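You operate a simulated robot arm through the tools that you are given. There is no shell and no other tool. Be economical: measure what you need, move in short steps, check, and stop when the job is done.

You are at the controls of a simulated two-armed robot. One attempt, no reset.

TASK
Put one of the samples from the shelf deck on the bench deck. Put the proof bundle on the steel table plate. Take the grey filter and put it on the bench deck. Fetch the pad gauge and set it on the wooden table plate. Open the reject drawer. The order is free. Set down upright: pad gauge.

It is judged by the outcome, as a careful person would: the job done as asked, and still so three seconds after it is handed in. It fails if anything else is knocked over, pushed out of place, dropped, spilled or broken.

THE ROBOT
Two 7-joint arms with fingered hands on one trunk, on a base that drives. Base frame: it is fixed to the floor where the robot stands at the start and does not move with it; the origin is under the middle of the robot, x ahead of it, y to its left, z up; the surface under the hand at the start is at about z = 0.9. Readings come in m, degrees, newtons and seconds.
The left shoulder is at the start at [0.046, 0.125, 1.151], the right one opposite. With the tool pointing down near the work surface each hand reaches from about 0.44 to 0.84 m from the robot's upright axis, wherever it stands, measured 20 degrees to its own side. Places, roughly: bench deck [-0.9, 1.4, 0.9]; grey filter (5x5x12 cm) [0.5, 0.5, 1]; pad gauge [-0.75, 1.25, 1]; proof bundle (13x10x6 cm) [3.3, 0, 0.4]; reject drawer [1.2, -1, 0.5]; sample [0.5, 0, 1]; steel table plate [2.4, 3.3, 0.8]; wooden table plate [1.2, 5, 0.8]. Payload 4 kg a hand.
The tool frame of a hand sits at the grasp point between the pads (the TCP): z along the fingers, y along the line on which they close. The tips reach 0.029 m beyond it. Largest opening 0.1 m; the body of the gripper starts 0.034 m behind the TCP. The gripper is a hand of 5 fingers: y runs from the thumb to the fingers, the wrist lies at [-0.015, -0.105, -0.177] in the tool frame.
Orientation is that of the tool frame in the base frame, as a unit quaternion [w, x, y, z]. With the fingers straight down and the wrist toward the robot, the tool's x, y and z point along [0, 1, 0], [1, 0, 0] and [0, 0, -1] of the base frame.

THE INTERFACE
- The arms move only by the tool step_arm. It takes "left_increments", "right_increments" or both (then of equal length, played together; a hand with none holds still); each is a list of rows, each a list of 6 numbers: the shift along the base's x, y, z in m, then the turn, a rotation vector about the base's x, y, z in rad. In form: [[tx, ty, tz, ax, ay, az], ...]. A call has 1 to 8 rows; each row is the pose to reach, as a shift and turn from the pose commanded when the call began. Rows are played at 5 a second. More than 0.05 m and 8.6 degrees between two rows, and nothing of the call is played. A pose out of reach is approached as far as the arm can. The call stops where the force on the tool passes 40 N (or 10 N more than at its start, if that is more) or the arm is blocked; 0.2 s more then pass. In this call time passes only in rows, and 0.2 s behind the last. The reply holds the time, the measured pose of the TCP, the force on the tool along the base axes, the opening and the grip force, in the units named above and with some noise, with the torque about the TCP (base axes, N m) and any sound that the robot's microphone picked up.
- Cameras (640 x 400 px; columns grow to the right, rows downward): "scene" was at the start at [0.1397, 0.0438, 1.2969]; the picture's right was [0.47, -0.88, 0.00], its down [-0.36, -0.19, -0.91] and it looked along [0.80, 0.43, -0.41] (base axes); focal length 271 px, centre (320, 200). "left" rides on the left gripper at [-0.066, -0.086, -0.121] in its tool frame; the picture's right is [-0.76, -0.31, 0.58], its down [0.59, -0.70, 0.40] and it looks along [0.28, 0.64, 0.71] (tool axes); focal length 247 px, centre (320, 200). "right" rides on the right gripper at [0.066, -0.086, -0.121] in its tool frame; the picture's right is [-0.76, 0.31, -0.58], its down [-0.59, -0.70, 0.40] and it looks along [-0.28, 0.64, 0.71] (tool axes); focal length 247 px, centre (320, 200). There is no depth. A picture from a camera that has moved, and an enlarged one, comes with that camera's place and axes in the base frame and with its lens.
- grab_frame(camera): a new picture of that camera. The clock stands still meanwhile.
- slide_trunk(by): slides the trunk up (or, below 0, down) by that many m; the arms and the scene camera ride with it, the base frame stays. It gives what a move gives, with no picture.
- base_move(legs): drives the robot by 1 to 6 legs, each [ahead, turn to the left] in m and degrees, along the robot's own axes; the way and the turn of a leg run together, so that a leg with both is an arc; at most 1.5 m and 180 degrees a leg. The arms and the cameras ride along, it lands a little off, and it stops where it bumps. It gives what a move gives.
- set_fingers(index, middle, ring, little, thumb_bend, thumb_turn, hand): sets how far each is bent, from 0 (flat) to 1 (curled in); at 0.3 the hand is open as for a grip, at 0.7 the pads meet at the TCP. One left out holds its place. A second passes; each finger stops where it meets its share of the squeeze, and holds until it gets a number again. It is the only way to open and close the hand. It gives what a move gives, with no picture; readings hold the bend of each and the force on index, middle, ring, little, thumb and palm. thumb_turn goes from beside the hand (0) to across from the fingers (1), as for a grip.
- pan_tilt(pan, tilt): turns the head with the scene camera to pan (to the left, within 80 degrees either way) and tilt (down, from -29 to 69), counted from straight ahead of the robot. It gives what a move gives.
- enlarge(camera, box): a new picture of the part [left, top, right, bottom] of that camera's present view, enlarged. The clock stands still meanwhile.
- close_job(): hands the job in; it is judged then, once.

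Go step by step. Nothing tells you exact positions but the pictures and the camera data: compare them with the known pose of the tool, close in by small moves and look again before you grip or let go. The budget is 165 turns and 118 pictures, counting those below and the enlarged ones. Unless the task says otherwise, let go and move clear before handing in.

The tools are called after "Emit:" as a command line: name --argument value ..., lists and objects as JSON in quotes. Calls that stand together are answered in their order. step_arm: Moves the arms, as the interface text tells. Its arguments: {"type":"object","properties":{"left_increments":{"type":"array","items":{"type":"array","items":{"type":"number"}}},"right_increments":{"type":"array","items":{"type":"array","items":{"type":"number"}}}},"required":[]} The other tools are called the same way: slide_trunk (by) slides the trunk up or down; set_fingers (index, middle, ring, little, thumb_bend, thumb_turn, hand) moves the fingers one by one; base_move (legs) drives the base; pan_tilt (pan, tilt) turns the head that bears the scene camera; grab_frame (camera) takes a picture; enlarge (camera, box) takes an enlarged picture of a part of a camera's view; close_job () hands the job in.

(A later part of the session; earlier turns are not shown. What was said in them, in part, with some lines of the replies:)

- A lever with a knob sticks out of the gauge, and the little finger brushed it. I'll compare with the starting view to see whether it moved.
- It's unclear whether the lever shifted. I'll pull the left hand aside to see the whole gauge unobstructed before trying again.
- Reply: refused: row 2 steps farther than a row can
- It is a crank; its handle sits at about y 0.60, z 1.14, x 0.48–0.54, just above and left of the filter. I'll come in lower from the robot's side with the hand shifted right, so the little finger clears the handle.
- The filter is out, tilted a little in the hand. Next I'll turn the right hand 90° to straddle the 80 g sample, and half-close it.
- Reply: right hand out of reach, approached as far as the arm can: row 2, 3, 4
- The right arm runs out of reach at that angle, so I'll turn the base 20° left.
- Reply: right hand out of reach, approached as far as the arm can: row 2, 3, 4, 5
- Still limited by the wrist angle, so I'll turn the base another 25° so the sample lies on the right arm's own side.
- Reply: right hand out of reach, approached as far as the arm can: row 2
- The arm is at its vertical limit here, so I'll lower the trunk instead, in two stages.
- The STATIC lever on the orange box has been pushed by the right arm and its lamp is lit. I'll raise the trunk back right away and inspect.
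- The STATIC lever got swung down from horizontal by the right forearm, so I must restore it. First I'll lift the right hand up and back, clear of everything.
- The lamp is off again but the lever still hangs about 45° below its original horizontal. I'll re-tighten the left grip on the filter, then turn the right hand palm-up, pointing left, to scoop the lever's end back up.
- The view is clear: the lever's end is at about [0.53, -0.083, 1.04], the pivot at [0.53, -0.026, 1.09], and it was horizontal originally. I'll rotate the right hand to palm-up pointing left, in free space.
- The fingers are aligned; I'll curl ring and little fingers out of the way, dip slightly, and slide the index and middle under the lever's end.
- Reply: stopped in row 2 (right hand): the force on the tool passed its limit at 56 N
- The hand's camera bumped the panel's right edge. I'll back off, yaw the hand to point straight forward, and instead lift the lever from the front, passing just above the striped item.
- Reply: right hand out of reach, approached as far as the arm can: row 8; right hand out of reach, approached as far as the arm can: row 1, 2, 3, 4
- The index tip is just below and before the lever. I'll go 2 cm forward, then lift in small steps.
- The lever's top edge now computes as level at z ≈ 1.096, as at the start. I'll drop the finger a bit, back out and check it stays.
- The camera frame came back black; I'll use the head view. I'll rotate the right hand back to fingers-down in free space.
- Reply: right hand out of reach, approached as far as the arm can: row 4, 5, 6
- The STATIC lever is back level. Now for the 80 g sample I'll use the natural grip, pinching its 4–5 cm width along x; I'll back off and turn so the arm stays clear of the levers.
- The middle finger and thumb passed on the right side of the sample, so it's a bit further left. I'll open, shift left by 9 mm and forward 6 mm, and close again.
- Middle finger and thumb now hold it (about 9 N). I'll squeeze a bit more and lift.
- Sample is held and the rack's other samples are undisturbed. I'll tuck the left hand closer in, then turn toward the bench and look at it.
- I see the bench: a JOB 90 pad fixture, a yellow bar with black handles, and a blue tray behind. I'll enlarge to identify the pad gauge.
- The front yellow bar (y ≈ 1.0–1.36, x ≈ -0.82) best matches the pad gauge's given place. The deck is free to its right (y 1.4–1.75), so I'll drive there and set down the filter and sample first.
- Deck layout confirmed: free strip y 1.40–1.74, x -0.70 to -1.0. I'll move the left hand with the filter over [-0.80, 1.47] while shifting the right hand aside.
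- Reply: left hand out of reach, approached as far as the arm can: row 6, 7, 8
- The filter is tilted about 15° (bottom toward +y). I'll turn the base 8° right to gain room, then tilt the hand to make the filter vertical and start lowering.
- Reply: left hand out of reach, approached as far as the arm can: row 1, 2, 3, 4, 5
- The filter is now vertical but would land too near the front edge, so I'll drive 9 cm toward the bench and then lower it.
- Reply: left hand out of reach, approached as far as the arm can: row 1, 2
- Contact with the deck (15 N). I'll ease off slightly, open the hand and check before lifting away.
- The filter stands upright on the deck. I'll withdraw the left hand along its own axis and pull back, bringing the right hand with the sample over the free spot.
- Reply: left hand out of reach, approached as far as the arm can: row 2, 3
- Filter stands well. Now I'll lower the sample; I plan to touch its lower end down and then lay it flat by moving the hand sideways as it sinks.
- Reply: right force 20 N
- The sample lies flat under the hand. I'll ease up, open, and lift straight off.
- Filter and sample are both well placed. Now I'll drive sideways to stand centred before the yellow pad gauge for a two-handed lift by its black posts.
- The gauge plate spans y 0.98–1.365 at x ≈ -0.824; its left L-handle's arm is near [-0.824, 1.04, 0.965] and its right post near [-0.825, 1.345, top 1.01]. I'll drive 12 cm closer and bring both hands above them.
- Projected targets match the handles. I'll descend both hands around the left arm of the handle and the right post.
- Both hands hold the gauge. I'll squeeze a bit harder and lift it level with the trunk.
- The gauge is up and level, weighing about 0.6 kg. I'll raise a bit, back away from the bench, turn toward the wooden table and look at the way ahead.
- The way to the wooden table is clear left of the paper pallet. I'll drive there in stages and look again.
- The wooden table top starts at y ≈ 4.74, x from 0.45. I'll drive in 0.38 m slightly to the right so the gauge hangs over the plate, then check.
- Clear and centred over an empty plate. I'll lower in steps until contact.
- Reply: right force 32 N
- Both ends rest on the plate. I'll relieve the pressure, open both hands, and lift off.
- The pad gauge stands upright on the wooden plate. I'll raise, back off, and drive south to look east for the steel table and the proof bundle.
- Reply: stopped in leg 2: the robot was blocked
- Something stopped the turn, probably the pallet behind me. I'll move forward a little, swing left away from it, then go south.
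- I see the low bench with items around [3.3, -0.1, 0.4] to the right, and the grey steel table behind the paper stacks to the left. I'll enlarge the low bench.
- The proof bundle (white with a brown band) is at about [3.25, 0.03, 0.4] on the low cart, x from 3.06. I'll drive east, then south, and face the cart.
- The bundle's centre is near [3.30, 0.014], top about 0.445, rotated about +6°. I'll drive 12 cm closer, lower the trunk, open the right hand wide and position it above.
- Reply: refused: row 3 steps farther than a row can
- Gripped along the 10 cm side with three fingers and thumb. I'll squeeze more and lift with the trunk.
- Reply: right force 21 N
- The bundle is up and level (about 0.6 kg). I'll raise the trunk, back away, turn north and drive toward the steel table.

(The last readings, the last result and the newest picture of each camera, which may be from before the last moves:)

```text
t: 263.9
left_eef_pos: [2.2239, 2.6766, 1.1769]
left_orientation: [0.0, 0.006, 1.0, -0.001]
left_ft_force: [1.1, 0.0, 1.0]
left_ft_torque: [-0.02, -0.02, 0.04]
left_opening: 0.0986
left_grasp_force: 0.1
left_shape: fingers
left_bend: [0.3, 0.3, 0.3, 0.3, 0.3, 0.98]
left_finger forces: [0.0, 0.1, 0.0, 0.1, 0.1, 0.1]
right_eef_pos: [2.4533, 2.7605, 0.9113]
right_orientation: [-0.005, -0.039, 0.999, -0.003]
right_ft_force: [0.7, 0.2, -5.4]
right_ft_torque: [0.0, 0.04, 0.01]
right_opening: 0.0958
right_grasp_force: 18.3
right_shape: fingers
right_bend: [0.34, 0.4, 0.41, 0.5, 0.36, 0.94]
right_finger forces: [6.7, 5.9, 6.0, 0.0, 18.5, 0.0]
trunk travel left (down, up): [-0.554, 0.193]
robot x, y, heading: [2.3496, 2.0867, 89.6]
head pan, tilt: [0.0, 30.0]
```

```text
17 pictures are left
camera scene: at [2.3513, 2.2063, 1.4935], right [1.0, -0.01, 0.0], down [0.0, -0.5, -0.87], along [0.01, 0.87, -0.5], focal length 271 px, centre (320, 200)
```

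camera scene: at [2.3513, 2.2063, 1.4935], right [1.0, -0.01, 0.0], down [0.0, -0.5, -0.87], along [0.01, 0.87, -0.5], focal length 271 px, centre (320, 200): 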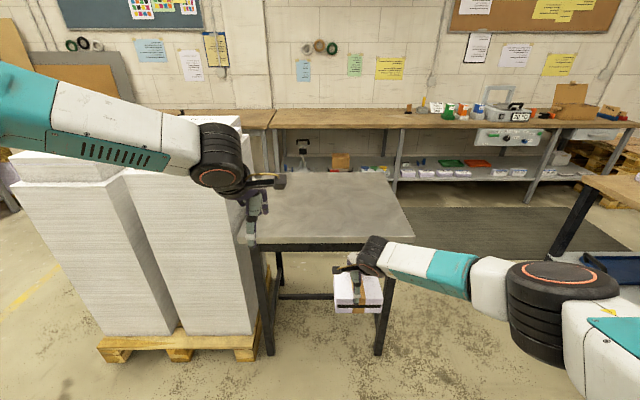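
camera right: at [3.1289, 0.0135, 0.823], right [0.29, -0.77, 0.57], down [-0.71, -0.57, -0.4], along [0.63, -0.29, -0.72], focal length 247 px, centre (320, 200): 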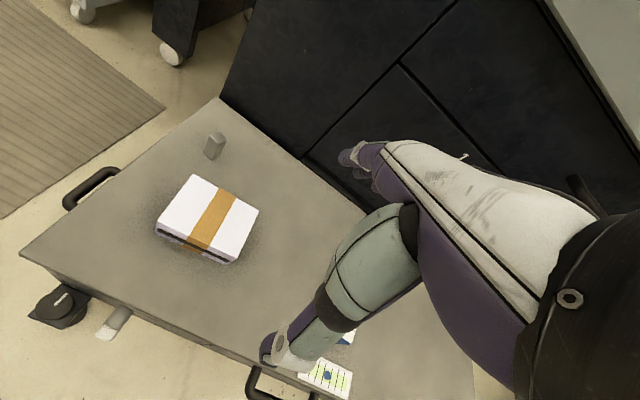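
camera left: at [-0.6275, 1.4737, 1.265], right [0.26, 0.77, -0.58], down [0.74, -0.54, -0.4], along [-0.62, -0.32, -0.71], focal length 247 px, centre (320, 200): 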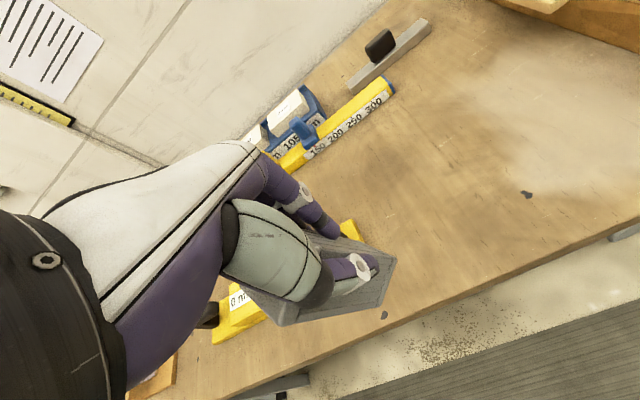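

The steel plate spans x 2.1–2.74, y 3.07–3.72, next to the tall stacks. I'll tuck the left hand back, raise a little, and drive 0.47 m forward so the bundle hangs over the plate.

Emit:
step_arm --left_increments '[[0, -0.04, 0.02, 0, 0, 0], [0.0, -0.08, 0.04, 0, 0, 0], [0.0, -0.11, 0.06, 0, 0, 0]]'

Emit:
slide_trunk --by 0.06

Emit:
base_move --legs '[[0.47, 0]]'

Emit:
pan_tilt --pan 0 --tilt 38

Emit:
grab_frame --camera "scene"

```text
t: 264.7
left_eef_pos: [2.2242, 2.5622, 1.2368]
left_orientation: [0.001, 0.006, 1.0, -0.001]
left_ft_force: [-0.9, -0.5, 0.3]
left_ft_torque: [-0.01, 0.01, -0.03]
left_opening: 0.0982
left_grasp_force: 0.0
left_shape: fingers
left_bend: [0.3, 0.3, 0.3, 0.3, 0.3, 0.98]
left_finger forces: [0.0, 0.0, 0.0, 0.1, 0.0, 0.1]
right_eef_pos: [2.4542, 2.761, 0.9115]
right_orientation: [-0.003, -0.039, 0.999, 0.0]
right_ft_force: [0.0, -0.6, -5.8]
right_ft_torque: [0.04, 0.05, 0.03]
right_opening: 0.0961
right_grasp_force: 18.5
right_shape: fingers
right_bend: [0.34, 0.4, 0.41, 0.5, 0.36, 0.94]
right_finger forces: [6.8, 5.9, 6.1, 0.1, 18.6, 0.0]
trunk travel left (down, up): [-0.554, 0.193]
robot x, y, heading: [2.3514, 2.083, 89.2]
head pan, tilt: [0.0, 30.0]
```

```text
t: 265.7
left_eef_pos: [2.2234, 2.5671, 1.2973]
left_orientation: [0.001, 0.005, 1.0, -0.002]
left_ft_force: [-0.3, -0.9, -0.2]
left_ft_torque: [-0.01, -0.02, 0.01]
left_opening: 0.0984
left_grasp_force: 0.0
left_shape: fingers
left_bend: [0.3, 0.3, 0.3, 0.3, 0.3, 0.98]
left_finger forces: [0.0, 0.1, 0.1, 0.1, 0.0, 0.1]
right_eef_pos: [2.4542, 2.7608, 0.9715]
right_orientation: [-0.004, -0.038, 0.999, -0.002]
right_ft_force: [-0.5, 0.0, -6.8]
right_ft_torque: [0.0, 0.06, 0.0]
right_opening: 0.0961
right_grasp_force: 18.4
right_shape: fingers
right_bend: [0.34, 0.4, 0.41, 0.5, 0.36, 0.94]
right_finger forces: [6.6, 6.0, 5.9, 0.0, 18.5, 0.0]
trunk travel left (down, up): [-0.614, 0.133]
robot x, y, heading: [2.3477, 2.0817, 89.7]
head pan, tilt: [0.0, 30.0]
```

```text
t: 268.5
left_eef_pos: [2.2266, 3.0435, 1.2969]
left_orientation: [0.001, 0.005, 1.0, -0.002]
left_ft_force: [0.9, 0.9, 0.8]
left_ft_torque: [0.0, -0.02, 0.0]
left_opening: 0.0983
left_grasp_force: 0.1
left_shape: fingers
left_bend: [0.3, 0.3, 0.3, 0.3, 0.3, 0.98]
left_finger forces: [0.1, 0.0, 0.0, 0.1, 0.0, 0.1]
right_eef_pos: [2.4572, 3.2382, 0.971]
right_orientation: [-0.004, -0.039, 0.999, -0.002]
right_ft_force: [-0.3, -0.3, -5.4]
right_ft_torque: [0.07, 0.06, -0.01]
right_opening: 0.0961
right_grasp_force: 18.1
right_shape: fingers
right_bend: [0.34, 0.4, 0.41, 0.5, 0.36, 0.94]
right_finger forces: [6.7, 5.9, 6.0, 0.0, 18.5, 0.0]
trunk travel left (down, up): [-0.614, 0.133]
robot x, y, heading: [2.3522, 2.5605, 89.6]
head pan, tilt: [0.0, 30.0]
```

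```text
t: 269.2
left_eef_pos: [2.226, 3.0427, 1.2974]
left_orientation: [0.0, 0.006, 1.0, 0.0]
left_ft_force: [0.0, 0.2, 0.3]
left_ft_torque: [-0.01, 0.01, -0.01]
left_opening: 0.0986
left_grasp_force: 0.0
left_shape: fingers
left_bend: [0.3, 0.3, 0.3, 0.3, 0.3, 0.98]
left_finger forces: [0.1, 0.1, 0.1, 0.0, 0.0, 0.0]
right_eef_pos: [2.4565, 3.238, 0.9711]
right_orientation: [-0.004, -0.039, 0.999, -0.002]
right_ft_force: [0.6, -0.3, -5.5]
right_ft_torque: [0.02, 0.08, 0.01]
right_opening: 0.0958
right_grasp_force: 18.7
right_shape: fingers
right_bend: [0.34, 0.4, 0.41, 0.5, 0.36, 0.94]
right_finger forces: [6.6, 5.9, 5.9, 0.0, 18.4, 0.1]
trunk travel left (down, up): [-0.614, 0.133]
robot x, y, heading: [2.3502, 2.5629, 89.6]
head pan, tilt: [0.0, 38.0]
```

```text
16 pictures are left
camera scene: at [2.3548, 2.6769, 1.5414], right [1.0, -0.01, 0.0], down [0.0, -0.62, -0.79], along [0.01, 0.79, -0.62], focal length 271 px, centre (320, 200)
```

scene: 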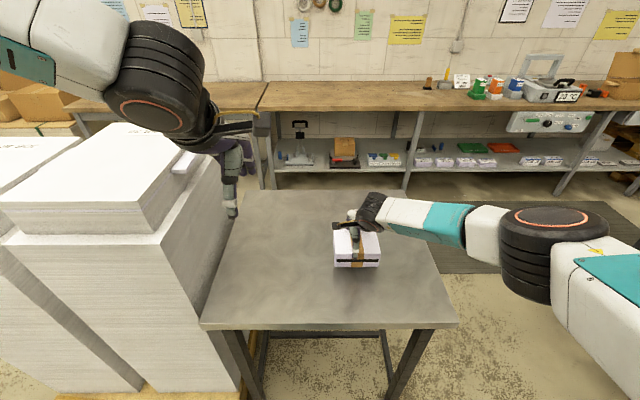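

The bundle hangs well over the empty steel plate (z ≈ 0.82). I'll lower with the right arm only, since the left forearm is above the stacks.

Emit:
step_arm --right_increments '[[0, 0, -0.03, 0, 0, 0], [0, 0, -0.06, 0, 0, 0], [0, 0, -0.08, 0, 0, 0], [0, 0, -0.09, 0, 0, 0]]'

Emit:
step_arm --right_increments '[[0, 0, -0.006, 0, 0, 0], [0, 0, -0.01, 0, 0, 0]]'

Emit:
enlarge --camera "scene" --box '[260, 160, 460, 300]'

```text
t: 269.9
left_eef_pos: [2.2263, 3.0403, 1.2974]
left_orientation: [0.001, 0.007, 1.0, 0.001]
left_ft_force: [0.7, 0.7, 0.1]
left_ft_torque: [-0.02, 0.02, 0.0]
left_opening: 0.0986
left_grasp_force: 0.0
left_shape: fingers
left_bend: [0.3, 0.3, 0.3, 0.3, 0.3, 0.98]
left_finger forces: [0.0, 0.1, 0.1, 0.0, 0.0, 0.1]
right_eef_pos: [2.4548, 3.2474, 0.9201]
right_orientation: [-0.008, -0.04, 0.999, 0.011]
right_ft_force: [1.0, -12.9, 29.9]
right_ft_torque: [-0.7, -0.14, 0.03]
right_opening: 0.0993
right_grasp_force: 26.1
right_shape: fingers
right_bend: [0.35, 0.41, 0.43, 0.5, 0.31, 0.94]
right_finger forces: [8.1, 4.8, 5.3, 2.3, 31.6, 0.0]
trunk travel left (down, up): [-0.614, 0.133]
robot x, y, heading: [2.3515, 2.5638, 89.7]
head pan, tilt: [0.0, 38.0]
stopped in row 3 (right hand): the force on the tool passed its limit at 56 N (the readings are from after the stop); the commanded pose is now the measured one
```

```text
t: 270.4
left_eef_pos: [2.226, 3.0412, 1.2982]
left_orientation: [0.001, 0.007, 1.0, -0.001]
left_ft_force: [0.8, 0.8, -0.4]
left_ft_torque: [-0.02, 0.01, 0.04]
left_opening: 0.0981
left_grasp_force: 0.0
left_shape: fingers
left_bend: [0.3, 0.3, 0.3, 0.3, 0.3, 0.98]
left_finger forces: [0.1, 0.0, 0.1, 0.1, 0.0, 0.0]
right_eef_pos: [2.4544, 3.2511, 0.921]
right_orientation: [-0.01, -0.041, 0.999, 0.016]
right_ft_force: [0.0, -12.9, 26.6]
right_ft_torque: [-0.78, -0.11, 0.03]
right_opening: 0.0993
right_grasp_force: 26.5
right_shape: fingers
right_bend: [0.35, 0.41, 0.43, 0.5, 0.31, 0.94]
right_finger forces: [7.4, 5.0, 5.4, 2.6, 32.0, 0.0]
trunk travel left (down, up): [-0.614, 0.133]
robot x, y, heading: [2.3532, 2.5638, 89.8]
head pan, tilt: [0.0, 38.0]
stopped in row 2 (right hand): the force on the tool passed its limit at 48 N (the readings are from after the stop); the commanded pose is now the measured one
```

```text
2.86 times, centred on (360, 230) of scene
camera zoom: at [2.3548, 2.674, 1.5417], right [1.0, -0.01, 0.0], down [0.0, -0.61, -0.79], along [0.01, 0.79, -0.61], focal length 774 px, centre (206, 114)
```

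zoom: 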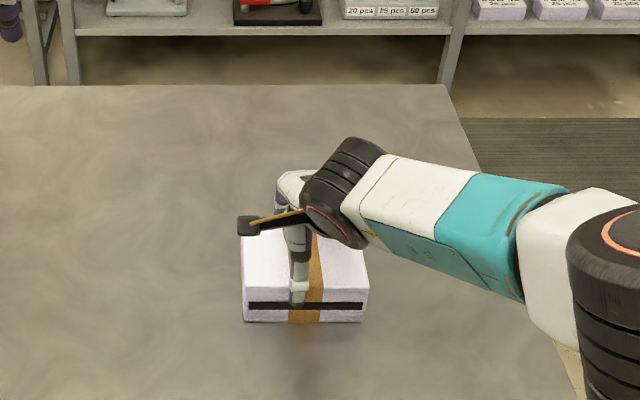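

It's already resting on the plate. I'll ease up a few millimetres, then open.

Emit:
step_arm --right_increments '[[0, -0.002, 0.006, 0, 0, 0]]'

Emit:
set_fingers --hand "right" --index 0.1 --middle 0.1 --ring 0.1 --little 0.1 --thumb_bend 0.1

Emit:
step_arm --right_increments '[[0, 0, 0.04, 0, 0, 0], [0, 0, 0.08, 0, 0, 0], [0, 0, 0.12, 0, 0, 0], [0, 0, 0.16, 0, 0, 0]]'

Emit:
grab_frame --camera "scene"

```text
t: 270.8
left_eef_pos: [2.2266, 3.043, 1.2983]
left_orientation: [0.0, 0.006, 1.0, -0.001]
left_ft_force: [0.7, 0.2, -0.6]
left_ft_torque: [0.0, -0.02, 0.03]
left_opening: 0.0983
left_grasp_force: 0.1
left_shape: fingers
left_bend: [0.3, 0.3, 0.3, 0.3, 0.3, 0.98]
left_finger forces: [0.0, 0.1, 0.2, 0.0, 0.1, 0.1]
right_eef_pos: [2.4557, 3.248, 0.9213]
right_orientation: [-0.008, -0.041, 0.999, 0.013]
right_ft_force: [-2.4, 4.3, 5.5]
right_ft_torque: [-0.29, 0.03, 0.02]
right_opening: 0.0986
right_grasp_force: 23.7
right_shape: fingers
right_bend: [0.33, 0.4, 0.41, 0.5, 0.34, 0.94]
right_finger forces: [10.0, 7.0, 7.8, 0.5, 22.1, 0.0]
trunk travel left (down, up): [-0.614, 0.133]
robot x, y, heading: [2.354, 2.5605, 89.5]
head pan, tilt: [0.0, 38.0]
```

```text
t: 271.8
left_eef_pos: [2.2258, 3.0423, 1.2968]
left_orientation: [0.001, 0.007, 1.0, -0.001]
left_ft_force: [0.4, -0.3, 0.0]
left_ft_torque: [0.03, 0.0, 0.01]
left_opening: 0.0986
left_grasp_force: 0.1
left_shape: fingers
left_bend: [0.3, 0.3, 0.3, 0.3, 0.3, 0.98]
left_finger forces: [0.0, 0.0, 0.1, 0.0, 0.1, 0.0]
right_eef_pos: [2.4558, 3.2478, 0.9207]
right_orientation: [-0.007, -0.04, 0.999, 0.013]
right_ft_force: [0.1, -0.5, -0.7]
right_ft_torque: [-0.01, -0.03, -0.04]
right_opening: 0.1323
right_grasp_force: 0.1
right_shape: fingers
right_bend: [0.1, 0.1, 0.1, 0.1, 0.1, 0.97]
right_finger forces: [0.0, 0.0, 0.0, 0.1, 0.0, 0.1]
trunk travel left (down, up): [-0.614, 0.133]
robot x, y, heading: [2.3523, 2.5596, 89.7]
head pan, tilt: [0.0, 38.0]
```

```text
t: 272.8
left_eef_pos: [2.2268, 3.0435, 1.2988]
left_orientation: [0.001, 0.006, 1.0, -0.001]
left_ft_force: [0.5, 0.9, 0.2]
left_ft_torque: [0.04, 0.01, 0.02]
left_opening: 0.0986
left_grasp_force: 0.1
left_shape: fingers
left_bend: [0.3, 0.3, 0.3, 0.3, 0.3, 0.98]
left_finger forces: [0.0, 0.1, 0.0, 0.0, 0.1, 0.0]
right_eef_pos: [2.4553, 3.2482, 1.0822]
right_orientation: [-0.008, -0.041, 0.999, 0.013]
right_ft_force: [-0.2, 0.1, 0.1]
right_ft_torque: [-0.01, 0.0, 0.0]
right_opening: 0.1325
right_grasp_force: 0.0
right_shape: fingers
right_bend: [0.1, 0.1, 0.1, 0.1, 0.1, 0.98]
right_finger forces: [0.0, 0.1, 0.0, 0.1, 0.0, 0.1]
trunk travel left (down, up): [-0.614, 0.133]
robot x, y, heading: [2.3521, 2.5604, 89.5]
head pan, tilt: [0.0, 38.0]
```

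```text
14 pictures are left
camera scene: at [2.3547, 2.6757, 1.5415], right [1.0, -0.01, 0.0], down [0.0, -0.62, -0.79], along [0.01, 0.79, -0.62], focal length 271 px, centre (320, 200)
```

scene: 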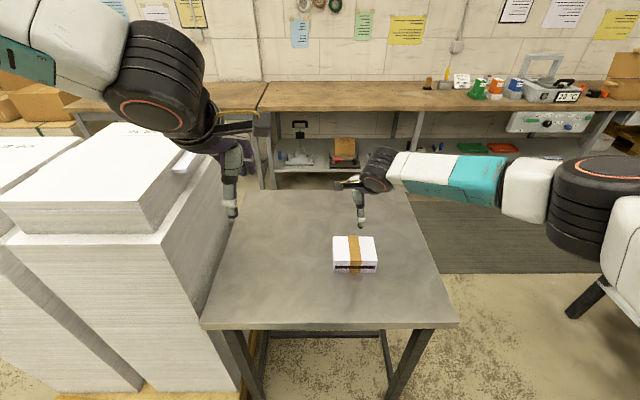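

The bundle sits square on the steel plate. Now I'll back away south and look toward the reject drawer near [1.2, -1, 0.5].

Emit:
base_move --legs '[[-1.45, 0], [0, -150]]'

Emit:
pan_tilt --pan -55 --tilt 20

Emit:
grab_frame --camera "scene"

```text
t: 286.3
left_eef_pos: [2.6762, 0.7696, 1.2975]
left_orientation: [0.0, 0.973, 0.232, -0.001]
left_ft_force: [-0.2, -0.7, 0.8]
left_ft_torque: [0.0, 0.0, -0.03]
left_opening: 0.0985
left_grasp_force: 0.1
left_shape: fingers
left_bend: [0.3, 0.3, 0.3, 0.3, 0.3, 0.98]
left_finger forces: [0.1, 0.0, 0.0, 0.0, 0.0, 0.0]
right_eef_pos: [2.5665, 0.4809, 1.0814]
right_orientation: [0.011, 0.961, 0.276, 0.012]
right_ft_force: [0.0, -0.6, 0.1]
right_ft_torque: [0.0, 0.01, 0.04]
right_opening: 0.1326
right_grasp_force: 0.0
right_shape: fingers
right_bend: [0.1, 0.1, 0.1, 0.1, 0.1, 0.98]
right_finger forces: [0.0, 0.1, 0.0, 0.0, 0.1, 0.1]
trunk travel left (down, up): [-0.614, 0.133]
robot x, y, heading: [2.346, 1.1365, -62.9]
head pan, tilt: [0.0, 38.0]
```

```text
t: 287.6
left_eef_pos: [2.6757, 0.7705, 1.2967]
left_orientation: [-0.001, 0.973, 0.232, -0.001]
left_ft_force: [0.1, 0.3, 0.7]
left_ft_torque: [0.01, -0.03, -0.01]
left_opening: 0.0983
left_grasp_force: 0.1
left_shape: fingers
left_bend: [0.3, 0.3, 0.3, 0.3, 0.3, 0.98]
left_finger forces: [0.0, 0.1, 0.0, 0.0, 0.1, 0.0]
right_eef_pos: [2.5659, 0.4803, 1.0817]
right_orientation: [0.01, 0.961, 0.276, 0.011]
right_ft_force: [0.4, 0.1, 0.5]
right_ft_torque: [-0.01, -0.04, -0.02]
right_opening: 0.1322
right_grasp_force: 0.1
right_shape: fingers
right_bend: [0.1, 0.1, 0.1, 0.1, 0.1, 0.98]
right_finger forces: [0.0, 0.1, 0.0, 0.1, 0.0, 0.0]
trunk travel left (down, up): [-0.614, 0.133]
robot x, y, heading: [2.3416, 1.1355, -63.3]
head pan, tilt: [-55.0, 20.0]
```

```text
13 pictures are left
camera scene: at [2.313, 1.0308, 1.5699], right [-0.88, 0.47, 0.0], down [0.16, 0.3, -0.94], along [-0.44, -0.83, -0.34], focal length 271 px, centre (320, 200)
```

scene: 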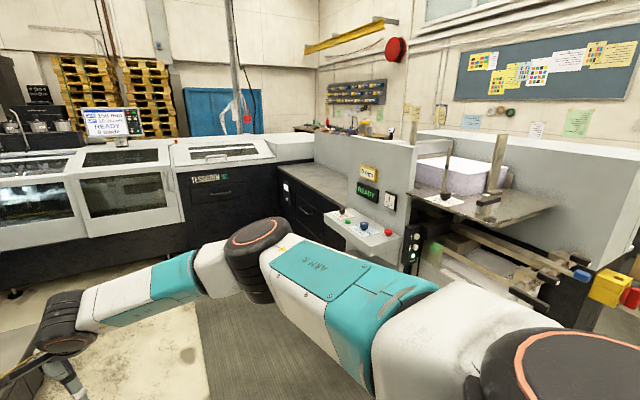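

Emit:
enlarge --camera "scene" --box '[260, 155, 400, 245]'

```text
4.44 times, centred on (330, 200) of scene
camera zoom: at [2.313, 1.0308, 1.5699], right [-0.88, 0.47, 0.0], down [0.16, 0.3, -0.94], along [-0.44, -0.83, -0.34], focal length 1203 px, centre (276, 200)
```

zoom: 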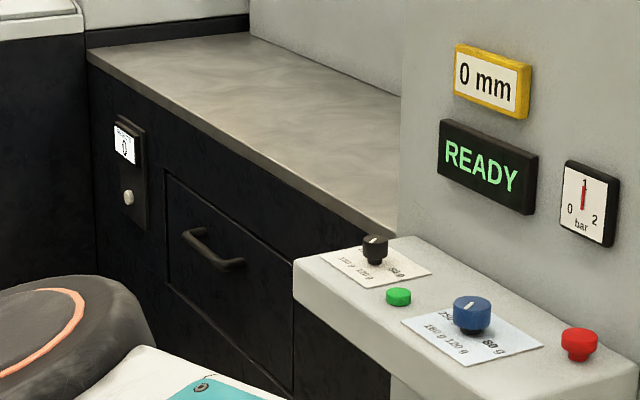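

The drawer with a bar handle, next to the reject counter, is at about handle [1.39, -0.98, 0.66], front facing +x. I'll drive in front of it, facing west.

Emit:
base_move --legs '[[0, -27], [1.5, 0], [0.48, 0], [0, -90]]'

Emit:
slide_trunk --by -0.3

Emit:
pan_tilt --pan 5 --tilt 25

Emit:
grab_frame --camera "scene"

```text
t: 302.9
left_eef_pos: [1.8439, -0.9564, 1.2983]
left_orientation: [0.001, -0.688, 0.726, 0.0]
left_ft_force: [0.3, -0.3, 0.2]
left_ft_torque: [-0.02, -0.01, 0.01]
left_opening: 0.0985
left_grasp_force: 0.1
left_shape: fingers
left_bend: [0.3, 0.3, 0.3, 0.3, 0.3, 0.98]
left_finger forces: [0.0, 0.1, 0.0, 0.0, 0.0, 0.0]
right_eef_pos: [1.6489, -0.7184, 1.0817]
right_orientation: [0.015, 0.719, -0.695, -0.004]
right_ft_force: [-1.3, 0.3, -0.6]
right_ft_torque: [-0.01, 0.0, -0.02]
right_opening: 0.1323
right_grasp_force: 0.0
right_shape: fingers
right_bend: [0.1, 0.1, 0.1, 0.1, 0.1, 0.98]
right_finger forces: [0.0, 0.0, 0.0, 0.0, 0.0, 0.1]
trunk travel left (down, up): [-0.614, 0.133]
robot x, y, heading: [2.3264, -0.856, 176.8]
head pan, tilt: [-55.0, 20.0]
```

```text
t: 305.9
left_eef_pos: [1.8438, -0.9569, 0.9981]
left_orientation: [0.001, -0.686, 0.727, 0.0]
left_ft_force: [0.0, -0.2, 0.3]
left_ft_torque: [-0.02, -0.03, -0.03]
left_opening: 0.0983
left_grasp_force: 0.2
left_shape: fingers
left_bend: [0.3, 0.3, 0.3, 0.3, 0.3, 0.98]
left_finger forces: [0.0, 0.0, 0.0, 0.0, 0.0, 0.0]
right_eef_pos: [1.6486, -0.7179, 0.7824]
right_orientation: [0.016, 0.719, -0.695, -0.004]
right_ft_force: [-0.4, -0.1, -0.1]
right_ft_torque: [-0.03, -0.01, -0.02]
right_opening: 0.1323
right_grasp_force: 0.1
right_shape: fingers
right_bend: [0.1, 0.1, 0.1, 0.1, 0.1, 0.98]
right_finger forces: [0.1, 0.1, 0.0, 0.0, 0.1, 0.0]
trunk travel left (down, up): [-0.314, 0.433]
robot x, y, heading: [2.3327, -0.8536, 176.8]
head pan, tilt: [-55.0, 20.0]
```

```text
t: 307.2
left_eef_pos: [1.8451, -0.958, 0.9983]
left_orientation: [0.001, -0.687, 0.727, -0.001]
left_ft_force: [0.4, -0.2, 0.6]
left_ft_torque: [-0.02, -0.03, 0.01]
left_opening: 0.0982
left_grasp_force: 0.1
left_shape: fingers
left_bend: [0.3, 0.3, 0.3, 0.3, 0.3, 0.98]
left_finger forces: [0.0, 0.0, 0.0, 0.0, 0.0, 0.0]
right_eef_pos: [1.6495, -0.7183, 0.7815]
right_orientation: [0.015, 0.719, -0.695, -0.004]
right_ft_force: [0.0, 0.9, 0.4]
right_ft_torque: [-0.02, 0.04, -0.02]
right_opening: 0.1324
right_grasp_force: 0.1
right_shape: fingers
right_bend: [0.1, 0.1, 0.1, 0.1, 0.1, 0.98]
right_finger forces: [0.0, 0.0, 0.0, 0.0, 0.0, 0.1]
trunk travel left (down, up): [-0.314, 0.433]
robot x, y, heading: [2.3277, -0.8527, 177.0]
head pan, tilt: [5.0, 25.0]
```

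```text
11 pictures are left
camera scene: at [2.172, -0.8529, 1.2586], right [-0.03, 1.0, 0.0], down [0.42, 0.01, -0.91], along [-0.91, -0.03, -0.42], focal length 271 px, centre (320, 200)
```

scene: 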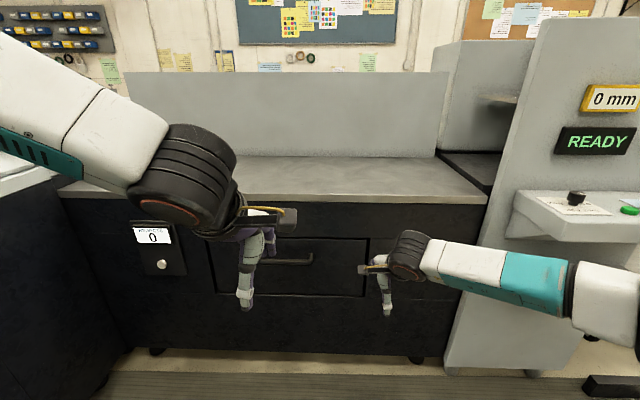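

The drawer front spans y ≈ -1.25 to -0.73; its handle bar is around [1.39, -0.985, 0.668]. I'll tuck the right hand, drive 25 cm closer, and bring the left hand in tilted 45° toward the bar.

Emit:
step_arm --right_increments '[[0.04, 0.02, 0.02, 0, 0, 0], [0.08, 0.04, 0.04, 0, 0, 0], [0.12, 0.05, 0.07, 0, 0, 0], [0.16, 0.05, 0.1, 0, 0, 0], [0.2, 0.05, 0.12, 0, 0, 0]]'

Emit:
base_move --legs '[[0.24, 0]]'

Emit:
set_fingers --hand "left" --index 0.45 --middle 0.45 --ring 0.45 --little 0.45 --thumb_bend 0.4

Emit:
step_arm --left_increments '[[0, 0, -0.035, 0, 0.11, 0.01], [0, 0, -0.07, 0, 0.22, 0.02], [-0.01, 0, -0.105, 0, 0.33, 0.03], [-0.03, -0.005, -0.14, 0, 0.44, 0.04], [-0.05, -0.01, -0.175, 0, 0.55, 0.05], [-0.07, -0.012, -0.205, 0, 0.66, 0.055], [-0.09, -0.015, -0.225, 0, 0.785, 0.055]]'

Emit:
grab_frame --camera "scene"

```text
refused: row 3 steps farther than a row can; nothing moved
```

```text
t: 308.9
left_eef_pos: [1.625, -0.9457, 0.9982]
left_orientation: [0.001, -0.687, 0.727, 0.001]
left_ft_force: [-0.3, 0.7, 0.1]
left_ft_torque: [0.0, -0.01, 0.04]
left_opening: 0.0983
left_grasp_force: 0.0
left_shape: fingers
left_bend: [0.3, 0.3, 0.3, 0.3, 0.3, 0.98]
left_finger forces: [0.1, 0.1, 0.0, 0.0, 0.0, 0.0]
right_eef_pos: [1.4368, -0.7103, 0.7755]
right_orientation: [0.007, 0.721, -0.693, 0.003]
right_ft_force: [22.7, 0.0, 2.9]
right_ft_torque: [0.04, -0.11, -0.3]
right_opening: 0.1245
right_grasp_force: 11.2
right_shape: fingers
right_bend: [0.14, 0.21, 0.15, 0.1, 0.1, 0.98]
right_finger forces: [6.0, 8.4, 8.4, 0.0, 0.0, 0.0]
trunk travel left (down, up): [-0.314, 0.433]
robot x, y, heading: [2.1108, -0.8397, 177.1]
head pan, tilt: [5.0, 25.0]
stopped in leg 1: the force on the tool passed its limit at 47 N (the readings are from after the stop); the commanded pose is now the measured one
```

```text
t: 309.9
left_eef_pos: [1.6239, -0.9457, 0.9973]
left_orientation: [0.0, -0.687, 0.727, 0.0]
left_ft_force: [-0.2, -0.4, -0.9]
left_ft_torque: [-0.02, 0.0, -0.01]
left_opening: 0.069
left_grasp_force: 0.0
left_shape: fingers
left_bend: [0.45, 0.45, 0.45, 0.45, 0.4, 0.98]
left_finger forces: [0.1, 0.1, 0.1, 0.0, 0.1, 0.0]
right_eef_pos: [1.4341, -0.7095, 0.7768]
right_orientation: [0.009, 0.721, -0.693, 0.003]
right_ft_force: [24.6, 0.0, -3.5]
right_ft_torque: [-0.09, -0.64, -0.19]
right_opening: 0.1222
right_grasp_force: 12.5
right_shape: fingers
right_bend: [0.15, 0.21, 0.17, 0.1, 0.1, 0.98]
right_finger forces: [9.1, 7.8, 7.5, 0.0, 0.0, 0.1]
trunk travel left (down, up): [-0.314, 0.433]
robot x, y, heading: [2.1076, -0.8408, 177.0]
head pan, tilt: [5.0, 25.0]
```

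```text
t: 311.5
left_eef_pos: [1.5389, -1.0137, 0.8561]
left_orientation: [-0.276, -0.653, 0.654, 0.264]
left_ft_force: [0.8, -0.8, 0.6]
left_ft_torque: [-0.03, -0.01, -0.04]
left_opening: 0.0689
left_grasp_force: 0.0
left_shape: fingers
left_bend: [0.45, 0.45, 0.45, 0.45, 0.4, 0.98]
left_finger forces: [0.0, 0.1, 0.0, 0.0, 0.0, 0.0]
left hand out of reach, approached as far as the arm can: row 5, 6, 7
right_eef_pos: [1.4345, -0.7095, 0.7766]
right_orientation: [0.009, 0.721, -0.693, 0.002]
right_ft_force: [22.6, -0.7, -2.2]
right_ft_torque: [-0.02, -0.55, -0.13]
right_opening: 0.1222
right_grasp_force: 11.5
right_shape: fingers
right_bend: [0.15, 0.22, 0.16, 0.1, 0.1, 0.98]
right_finger forces: [6.9, 7.2, 8.0, 0.0, 0.0, 0.0]
trunk travel left (down, up): [-0.314, 0.433]
robot x, y, heading: [2.1097, -0.8405, 177.1]
head pan, tilt: [5.0, 25.0]
```

```text
10 pictures are left
camera scene: at [1.9521, -0.8415, 1.2588], right [-0.03, 1.0, 0.0], down [0.42, 0.01, -0.91], along [-0.91, -0.03, -0.42], focal length 271 px, centre (320, 200)
```

scene: 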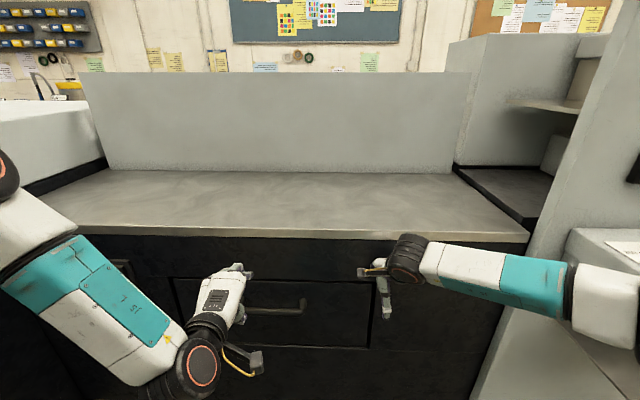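

The right fingertips touched the rigid cabinet face, so I'll pull that hand back. The left hand is tilted properly but needs the trunk lower; then I'll move it to the pre-grasp pose.

Emit:
step_arm --right_increments '[[0.04, 0.0, 0.0, 0, 0, 0], [0.08, 0.0, 0.01, 0, 0, 0], [0.12, 0.0, 0.03, 0, 0, 0], [0.16, 0.0, 0.05, 0, 0, 0]]'

Emit:
slide_trunk --by -0.12

Emit:
step_arm --left_increments '[[-0.03, 0.012, 0, 0, 0, 0], [-0.06, 0.024, 0, 0, 0, 0], [-0.079, 0.024, 0, 0, 0, 0]]'

Emit:
enlarge --camera "scene" --box '[140, 200, 400, 380]'

```text
t: 312.5
left_eef_pos: [1.537, -1.0139, 0.8559]
left_orientation: [0.276, 0.654, -0.653, -0.262]
left_ft_force: [0.5, 0.2, 0.5]
left_ft_torque: [-0.01, -0.01, 0.0]
left_opening: 0.0691
left_grasp_force: 0.1
left_shape: fingers
left_bend: [0.45, 0.45, 0.45, 0.45, 0.4, 0.98]
left_finger forces: [0.0, 0.0, 0.0, 0.1, 0.0, 0.1]
right_eef_pos: [1.594, -0.7101, 0.8275]
right_orientation: [0.009, 0.721, -0.693, 0.002]
right_ft_force: [-0.2, -0.6, 0.4]
right_ft_torque: [0.0, -0.01, 0.01]
right_opening: 0.132
right_grasp_force: 0.0
right_shape: fingers
right_bend: [0.1, 0.1, 0.1, 0.1, 0.1, 0.98]
right_finger forces: [0.1, 0.1, 0.0, 0.0, 0.0, 0.1]
trunk travel left (down, up): [-0.314, 0.433]
robot x, y, heading: [2.1059, -0.8421, 176.8]
head pan, tilt: [5.0, 25.0]
```

```text
t: 314.0
left_eef_pos: [1.5385, -1.013, 0.7355]
left_orientation: [0.277, 0.654, -0.653, -0.263]
left_ft_force: [0.9, 0.4, 0.0]
left_ft_torque: [-0.03, -0.01, -0.01]
left_opening: 0.0688
left_grasp_force: 0.1
left_shape: fingers
left_bend: [0.45, 0.45, 0.45, 0.45, 0.4, 0.98]
left_finger forces: [0.1, 0.1, 0.0, 0.0, 0.1, 0.1]
right_eef_pos: [1.5932, -0.7092, 0.7073]
right_orientation: [0.009, 0.721, -0.693, 0.003]
right_ft_force: [0.9, -0.9, 0.5]
right_ft_torque: [0.0, 0.0, 0.02]
right_opening: 0.132
right_grasp_force: 0.1
right_shape: fingers
right_bend: [0.1, 0.1, 0.1, 0.1, 0.1, 0.98]
right_finger forces: [0.0, 0.0, 0.0, 0.0, 0.1, 0.0]
trunk travel left (down, up): [-0.194, 0.553]
robot x, y, heading: [2.1096, -0.8383, 177.0]
head pan, tilt: [5.0, 25.0]
```

```text
t: 314.8
left_eef_pos: [1.4589, -0.9893, 0.7332]
left_orientation: [0.277, 0.655, -0.652, -0.263]
left_ft_force: [-0.4, -0.3, -0.1]
left_ft_torque: [0.0, -0.03, 0.03]
left_opening: 0.0689
left_grasp_force: 0.1
left_shape: fingers
left_bend: [0.45, 0.45, 0.45, 0.45, 0.4, 0.98]
left_finger forces: [0.0, 0.0, 0.0, 0.0, 0.1, 0.0]
right_eef_pos: [1.5929, -0.7094, 0.7061]
right_orientation: [0.01, 0.722, -0.692, 0.002]
right_ft_force: [0.0, -0.4, -0.2]
right_ft_torque: [-0.03, -0.01, -0.01]
right_opening: 0.1323
right_grasp_force: 0.0
right_shape: fingers
right_bend: [0.1, 0.1, 0.1, 0.1, 0.1, 0.98]
right_finger forces: [0.0, 0.0, 0.0, 0.0, 0.1, 0.1]
trunk travel left (down, up): [-0.194, 0.553]
robot x, y, heading: [2.1084, -0.842, 177.5]
head pan, tilt: [5.0, 25.0]
```

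```text
2.22 times, centred on (270, 290) of scene
camera zoom: at [1.911, -0.8397, 1.1347], right [-0.04, 1.0, 0.0], down [0.42, 0.02, -0.91], along [-0.91, -0.03, -0.42], focal length 602 px, centre (431, 0)
```

zoom: 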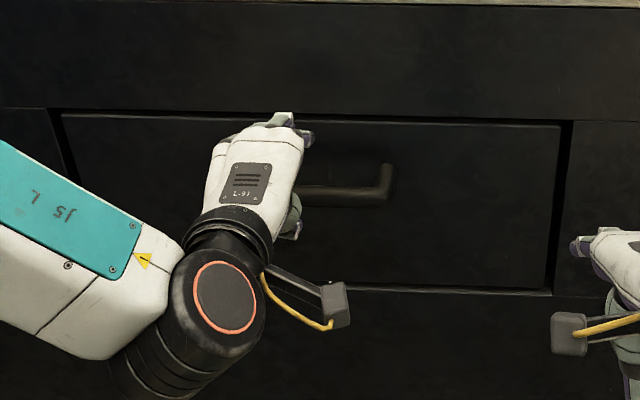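

Emit:
step_arm --left_increments '[[-0.02, 0.0, -0.022, 0, 0, 0], [-0.036, 0.0, -0.042, 0, 0, 0], [-0.045, 0.0, -0.055, 0, 0, 0]]'

Emit:
set_fingers --hand "left" --index 0.8 --middle 0.8 --ring 0.8 --little 0.8 --thumb_bend 0.8

Emit:
enlarge --camera "scene" --box '[140, 200, 400, 380]'

```text
t: 315.6
left_eef_pos: [1.4269, -1.011, 0.7126]
left_orientation: [0.277, 0.654, -0.653, -0.263]
left_ft_force: [0.4, 0.8, 0.1]
left_ft_torque: [0.01, 0.03, -0.02]
left_opening: 0.069
left_grasp_force: 0.0
left_shape: fingers
left_bend: [0.45, 0.45, 0.45, 0.45, 0.4, 0.98]
left_finger forces: [0.0, 0.0, 0.1, 0.0, 0.0, 0.0]
left hand out of reach, approached as far as the arm can: row 1, 2, 3
right_eef_pos: [1.5925, -0.7101, 0.7058]
right_orientation: [0.009, 0.721, -0.693, 0.001]
right_ft_force: [0.2, -0.4, 0.9]
right_ft_torque: [-0.01, 0.02, 0.03]
right_opening: 0.1325
right_grasp_force: 0.0
right_shape: fingers
right_bend: [0.1, 0.1, 0.1, 0.1, 0.1, 0.98]
right_finger forces: [0.0, 0.1, 0.0, 0.0, 0.0, 0.0]
trunk travel left (down, up): [-0.194, 0.553]
robot x, y, heading: [2.1075, -0.841, 177.1]
head pan, tilt: [5.0, 25.0]
```

```text
t: 316.6
left_eef_pos: [1.4256, -1.0121, 0.7129]
left_orientation: [0.276, 0.654, -0.653, -0.262]
left_ft_force: [-0.1, -0.4, 0.1]
left_ft_torque: [0.0, 0.03, 0.01]
left_opening: 0.0002
left_grasp_force: 0.0
left_shape: fingers
left_bend: [0.78, 0.8, 0.8, 0.8, 0.72, 0.97]
left_finger forces: [0.0, 0.1, 0.0, 0.0, 0.1, 0.1]
right_eef_pos: [1.5912, -0.7093, 0.7052]
right_orientation: [0.008, 0.721, -0.693, 0.002]
right_ft_force: [-0.7, 0.0, 0.1]
right_ft_torque: [0.04, 0.01, 0.0]
right_opening: 0.1319
right_grasp_force: 0.1
right_shape: fingers
right_bend: [0.1, 0.1, 0.1, 0.1, 0.1, 0.98]
right_finger forces: [0.0, 0.0, 0.0, 0.1, 0.0, 0.1]
trunk travel left (down, up): [-0.194, 0.553]
robot x, y, heading: [2.1065, -0.8376, 177.0]
head pan, tilt: [5.0, 25.0]
```

```text
2.22 times, centred on (270, 290) of scene
camera zoom: at [1.9093, -0.8395, 1.1344], right [-0.04, 1.0, 0.0], down [0.42, 0.02, -0.91], along [-0.91, -0.03, -0.42], focal length 602 px, centre (431, 0)
```

zoom: 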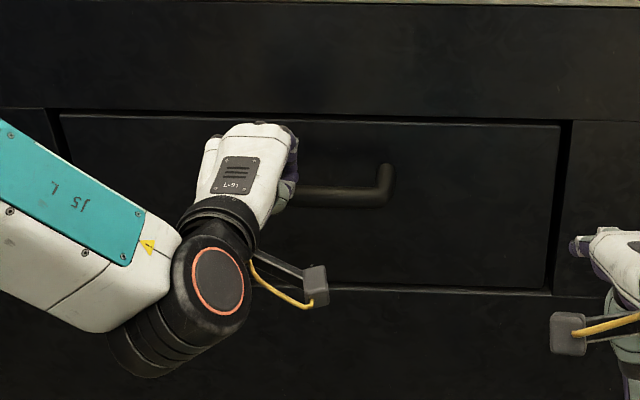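

The hand came up short and closed above the bar. I'll back off, reopen with the thumb wide, come forward over the bar with the base, and lower with the trunk to hook it.

Emit:
base_move --legs '[[-0.06, 0]]'

Emit:
set_fingers --hand "left" --index 0.5 --middle 0.5 --ring 0.5 --little 0.5 --thumb_bend 0.1

Emit:
base_move --legs '[[0.075, 0]]'

Emit:
enlarge --camera "left" --box '[160, 80, 480, 380]'

```text
t: 317.6
left_eef_pos: [1.4887, -1.0146, 0.7144]
left_orientation: [0.277, 0.654, -0.653, -0.262]
left_ft_force: [-0.4, 0.4, 0.6]
left_ft_torque: [0.0, 0.0, 0.01]
left_opening: 0.0
left_grasp_force: 0.0
left_shape: fingers
left_bend: [0.78, 0.8, 0.8, 0.8, 0.72, 0.97]
left_finger forces: [0.1, 0.0, 0.0, 0.0, 0.0, 0.0]
right_eef_pos: [1.6533, -0.7128, 0.7068]
right_orientation: [0.009, 0.72, -0.694, 0.001]
right_ft_force: [-0.2, 0.6, 0.4]
right_ft_torque: [0.01, 0.05, -0.02]
right_opening: 0.1323
right_grasp_force: 0.1
right_shape: fingers
right_bend: [0.1, 0.1, 0.1, 0.1, 0.1, 0.98]
right_finger forces: [0.0, 0.1, 0.1, 0.0, 0.1, 0.0]
trunk travel left (down, up): [-0.194, 0.553]
robot x, y, heading: [2.1686, -0.8479, 177.3]
head pan, tilt: [5.0, 25.0]
```

```text
t: 318.6
left_eef_pos: [1.4882, -1.0137, 0.7133]
left_orientation: [0.276, 0.654, -0.653, -0.262]
left_ft_force: [-0.6, 0.1, 0.3]
left_ft_torque: [-0.01, 0.03, 0.0]
left_opening: 0.0811
left_grasp_force: 0.0
left_shape: fingers
left_bend: [0.5, 0.5, 0.5, 0.5, 0.1, 0.97]
left_finger forces: [0.0, 0.0, 0.1, 0.1, 0.0, 0.0]
right_eef_pos: [1.6538, -0.7126, 0.7047]
right_orientation: [0.009, 0.72, -0.693, 0.002]
right_ft_force: [-0.7, -0.2, -0.3]
right_ft_torque: [0.02, -0.01, 0.0]
right_opening: 0.1324
right_grasp_force: 0.0
right_shape: fingers
right_bend: [0.1, 0.1, 0.1, 0.1, 0.1, 0.98]
right_finger forces: [0.0, 0.0, 0.0, 0.0, 0.1, 0.0]
trunk travel left (down, up): [-0.194, 0.553]
robot x, y, heading: [2.168, -0.8436, 177.0]
head pan, tilt: [5.0, 25.0]
```

```text
t: 319.6
left_eef_pos: [1.4122, -1.0097, 0.7124]
left_orientation: [0.276, 0.655, -0.653, -0.262]
left_ft_force: [-0.5, 0.1, -0.2]
left_ft_torque: [0.02, 0.02, 0.01]
left_opening: 0.0811
left_grasp_force: 0.0
left_shape: fingers
left_bend: [0.5, 0.5, 0.5, 0.5, 0.1, 0.97]
left_finger forces: [0.0, 0.0, 0.0, 0.1, 0.0, 0.0]
right_eef_pos: [1.5793, -0.7084, 0.7051]
right_orientation: [0.008, 0.721, -0.693, 0.003]
right_ft_force: [-0.4, 0.3, -1.6]
right_ft_torque: [0.02, 0.01, -0.01]
right_opening: 0.1323
right_grasp_force: 0.1
right_shape: fingers
right_bend: [0.1, 0.1, 0.1, 0.1, 0.1, 0.98]
right_finger forces: [0.0, 0.0, 0.1, 0.0, 0.0, 0.0]
trunk travel left (down, up): [-0.194, 0.553]
robot x, y, heading: [2.0956, -0.8406, 177.0]
head pan, tilt: [5.0, 25.0]
```

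```text
1.33 times, centred on (320, 230) of left
camera zoom: at [1.5574, -0.9449, 0.7361], right [-0.19, 0.74, -0.64], down [0.22, -0.6, -0.77], along [-0.96, -0.29, -0.05], focal length 329 px, centre (320, 160)
```

zoom: 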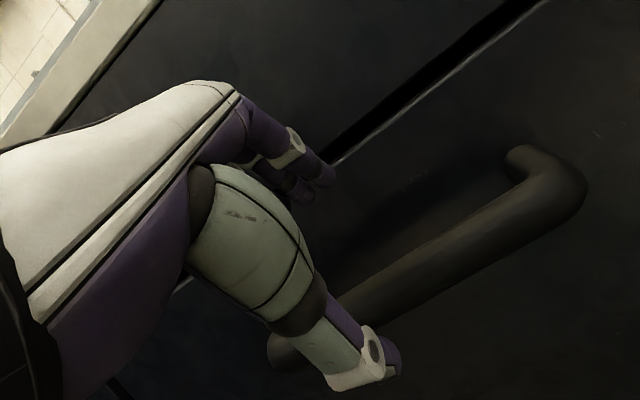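

The bar now lies between thumb and fingers in view, slightly lower. I'll lower the trunk 5 cm and close around it.

Emit:
slide_trunk --by -0.053

Emit:
set_fingers --hand "left" --index 0.8 --middle 0.8 --ring 0.8 --little 0.8 --thumb_bend 0.8

```text
t: 320.6
left_eef_pos: [1.4134, -1.0104, 0.6622]
left_orientation: [0.277, 0.654, -0.653, -0.263]
left_ft_force: [0.6, 0.5, 0.2]
left_ft_torque: [0.03, -0.03, 0.01]
left_opening: 0.0812
left_grasp_force: 0.0
left_shape: fingers
left_bend: [0.5, 0.5, 0.5, 0.5, 0.1, 0.97]
left_finger forces: [0.0, 0.0, 0.0, 0.0, 0.0, 0.1]
right_eef_pos: [1.579, -0.7092, 0.6533]
right_orientation: [0.009, 0.721, -0.693, 0.003]
right_ft_force: [-0.3, -0.1, -0.1]
right_ft_torque: [0.01, -0.03, -0.04]
right_opening: 0.1324
right_grasp_force: 0.0
right_shape: fingers
right_bend: [0.1, 0.1, 0.1, 0.1, 0.1, 0.98]
right_finger forces: [0.0, 0.0, 0.0, 0.1, 0.0, 0.1]
trunk travel left (down, up): [-0.141, 0.606]
robot x, y, heading: [2.094, -0.8421, 176.9]
head pan, tilt: [5.0, 25.0]
```

```text
t: 321.6
left_eef_pos: [1.4146, -1.0107, 0.6594]
left_orientation: [0.276, 0.654, -0.654, -0.262]
left_ft_force: [4.9, -5.6, 4.3]
left_ft_torque: [-0.68, -0.02, -0.47]
left_opening: 0.0041
left_grasp_force: 24.0
left_shape: fingers
left_bend: [0.8, 0.79, 0.78, 0.79, 0.5, 0.98]
left_finger forces: [3.4, 3.2, 5.9, 11.2, 24.7, 0.0]
right_eef_pos: [1.579, -0.7095, 0.6532]
right_orientation: [0.008, 0.721, -0.693, 0.002]
right_ft_force: [-0.2, -0.8, -0.1]
right_ft_torque: [-0.01, 0.03, -0.03]
right_opening: 0.1324
right_grasp_force: 0.1
right_shape: fingers
right_bend: [0.1, 0.1, 0.1, 0.1, 0.1, 0.98]
right_finger forces: [0.0, 0.1, 0.0, 0.0, 0.1, 0.0]
trunk travel left (down, up): [-0.141, 0.606]
robot x, y, heading: [2.0973, -0.8351, 177.2]
head pan, tilt: [5.0, 25.0]
```

Gripped firmly. I'll pull by driving straight back 28 cm.

Emit:
base_move --legs '[[-0.14, 0], [-0.14, 0]]'

Emit:
grab_frame --camera "scene"

```text
t: 323.8
left_eef_pos: [1.6937, -1.0239, 0.6584]
left_orientation: [-0.274, -0.654, 0.655, 0.261]
left_ft_force: [5.2, 19.0, -9.6]
left_ft_torque: [-0.12, -0.07, -0.41]
left_opening: 0.0061
left_grasp_force: 26.4
left_shape: fingers
left_bend: [0.79, 0.79, 0.78, 0.79, 0.51, 0.91]
left_finger forces: [2.9, 3.0, 8.2, 12.3, 25.3, 0.0]
right_eef_pos: [1.858, -0.7237, 0.6517]
right_orientation: [0.009, 0.721, -0.693, 0.003]
right_ft_force: [0.4, -0.2, -0.5]
right_ft_torque: [-0.03, 0.0, 0.02]
right_opening: 0.1324
right_grasp_force: 0.0
right_shape: fingers
right_bend: [0.1, 0.1, 0.1, 0.1, 0.1, 0.98]
right_finger forces: [0.1, 0.0, 0.0, 0.0, 0.0, 0.0]
trunk travel left (down, up): [-0.141, 0.606]
robot x, y, heading: [2.3779, -0.8553, 177.1]
head pan, tilt: [5.0, 25.0]
```

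```text
6 pictures are left
camera scene: at [2.1558, -0.8513, 1.0788], right [-0.04, 1.0, 0.0], down [0.42, 0.01, -0.91], along [-0.91, -0.03, -0.42], focal length 271 px, centre (320, 200)
```

scene: 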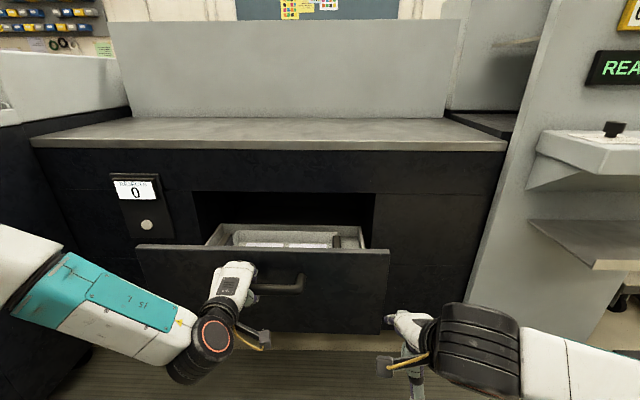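

The drawer is well open with the rejects tray visible. I'll pull a little further, then release and retreat.

Emit:
base_move --legs '[[-0.07, 0]]'

Emit:
set_fingers --hand "left" --index 0.45 --middle 0.45 --ring 0.45 --little 0.45 --thumb_bend 0.1

Emit:
slide_trunk --by 0.1

Emit:
base_move --legs '[[-0.25, 0]]'

Emit:
grab_frame --camera "scene"

```text
t: 325.0
left_eef_pos: [1.7679, -1.0219, 0.6575]
left_orientation: [-0.269, -0.65, 0.661, 0.262]
left_ft_force: [-4.6, 2.9, -1.8]
left_ft_torque: [-0.41, 0.06, -0.48]
left_opening: 0.0033
left_grasp_force: 25.4
left_shape: fingers
left_bend: [0.79, 0.78, 0.78, 0.78, 0.55, 0.93]
left_finger forces: [4.9, 3.7, 6.4, 13.0, 22.5, 0.1]
right_eef_pos: [1.9311, -0.7289, 0.6527]
right_orientation: [0.01, 0.721, -0.693, 0.002]
right_ft_force: [-0.5, -1.3, 0.0]
right_ft_torque: [-0.02, -0.01, 0.0]
right_opening: 0.1324
right_grasp_force: 0.1
right_shape: fingers
right_bend: [0.1, 0.1, 0.1, 0.1, 0.1, 0.98]
right_finger forces: [0.0, 0.0, 0.0, 0.0, 0.1, 0.0]
trunk travel left (down, up): [-0.141, 0.606]
robot x, y, heading: [2.4463, -0.8568, 176.9]
head pan, tilt: [5.0, 25.0]
stopped in leg 1: the force on the tool passed its limit at 54 N (the readings are from after the stop); the commanded pose is now the measured one
```

```text
t: 326.0
left_eef_pos: [1.767, -1.0231, 0.6572]
left_orientation: [-0.268, -0.651, 0.661, 0.262]
left_ft_force: [-0.2, 0.1, 0.2]
left_ft_torque: [-0.01, 0.02, -0.01]
left_opening: 0.087
left_grasp_force: 0.0
left_shape: fingers
left_bend: [0.45, 0.45, 0.45, 0.45, 0.1, 0.97]
left_finger forces: [0.0, 0.1, 0.1, 0.1, 0.1, 0.0]
right_eef_pos: [1.9306, -0.727, 0.6529]
right_orientation: [0.009, 0.721, -0.693, 0.003]
right_ft_force: [0.5, 0.4, 0.5]
right_ft_torque: [0.01, 0.01, -0.01]
right_opening: 0.1324
right_grasp_force: 0.0
right_shape: fingers
right_bend: [0.1, 0.1, 0.1, 0.1, 0.1, 0.98]
right_finger forces: [0.0, 0.0, 0.0, 0.0, 0.1, 0.0]
trunk travel left (down, up): [-0.141, 0.606]
robot x, y, heading: [2.4463, -0.8578, 177.2]
head pan, tilt: [5.0, 25.0]
```

```text
t: 327.3
left_eef_pos: [1.7698, -1.0233, 0.7895]
left_orientation: [-0.284, -0.644, 0.653, 0.28]
left_ft_force: [-0.1, -0.2, 0.7]
left_ft_torque: [0.01, 0.01, 0.0]
left_opening: 0.087
left_grasp_force: 0.0
left_shape: fingers
left_bend: [0.45, 0.45, 0.45, 0.45, 0.1, 0.97]
left_finger forces: [0.1, 0.1, 0.1, 0.1, 0.0, 0.0]
right_eef_pos: [1.9312, -0.7276, 0.7526]
right_orientation: [0.009, 0.721, -0.693, 0.003]
right_ft_force: [0.0, -0.4, -0.1]
right_ft_torque: [0.01, -0.02, -0.01]
right_opening: 0.1324
right_grasp_force: 0.1
right_shape: fingers
right_bend: [0.1, 0.1, 0.1, 0.1, 0.1, 0.98]
right_finger forces: [0.0, 0.0, 0.1, 0.0, 0.0, 0.0]
trunk travel left (down, up): [-0.241, 0.506]
robot x, y, heading: [2.4481, -0.8573, 177.3]
head pan, tilt: [5.0, 25.0]
```

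```text
t: 329.1
left_eef_pos: [1.9728, -1.0338, 0.7909]
left_orientation: [-0.285, -0.644, 0.653, 0.279]
left_ft_force: [-0.5, 0.1, -0.6]
left_ft_torque: [0.0, 0.05, 0.02]
left_opening: 0.0874
left_grasp_force: 0.1
left_shape: fingers
left_bend: [0.45, 0.45, 0.45, 0.45, 0.1, 0.98]
left_finger forces: [0.0, 0.1, 0.0, 0.0, 0.1, 0.0]
right_eef_pos: [2.1344, -0.7391, 0.7525]
right_orientation: [0.009, 0.722, -0.691, 0.002]
right_ft_force: [0.0, 1.1, -1.4]
right_ft_torque: [-0.01, 0.04, -0.01]
right_opening: 0.1322
right_grasp_force: 0.0
right_shape: fingers
right_bend: [0.1, 0.1, 0.1, 0.1, 0.1, 0.98]
right_finger forces: [0.0, 0.1, 0.1, 0.1, 0.0, 0.1]
trunk travel left (down, up): [-0.241, 0.506]
robot x, y, heading: [2.6467, -0.8698, 177.4]
head pan, tilt: [5.0, 25.0]
```

```text
5 pictures are left
camera scene: at [2.4696, -0.8694, 1.1834], right [-0.04, 1.0, 0.0], down [0.42, 0.02, -0.91], along [-0.91, -0.04, -0.42], focal length 271 px, centre (320, 200)
```

scene: 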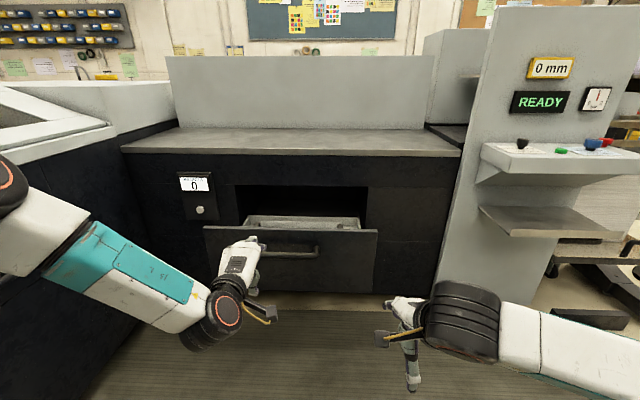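

The reject drawer is fully open and both hands are clear. The filter, sample, gauge and bundle are all placed as asked, so I'm handing in.

Emit:
close_job

```text
The job is handed in.
```

I handed the job in with all five parts done; no score has come back yet.

- **Sample:** the 80 g sample lies flat on the bench deck.
- **Grey filter:** it stands upright on the bench deck.
- **Pad gauge:** it stands upright on the wooden table plate. I took the yellow bar marked "0 mm" to be the pad gauge because it was nearest the given place.
- **Proof bundle:** it rests flat on the steel table plate.
- **Reject drawer:** I pulled it out about 35 cm, to its stop.

Along the way I touched a few things that were not part of the job:

- **STATIC lever:** the right arm pushed it down and its lamp lit briefly. I lifted it back to level and the lamp was off afterwards.
- **Crank by the 0–30 mm scale:** a finger brushed it with about 13 N. I couldn't confirm whether it turned. The nearby display read 0 mm and READY at the end.
- **Press panel edge and drawer cabinet:** each took a bump of about 50 N. I saw no damage.
- **Near the paper pallet:** the base was blocked once while turning there. In a later view the stacks were still standing.
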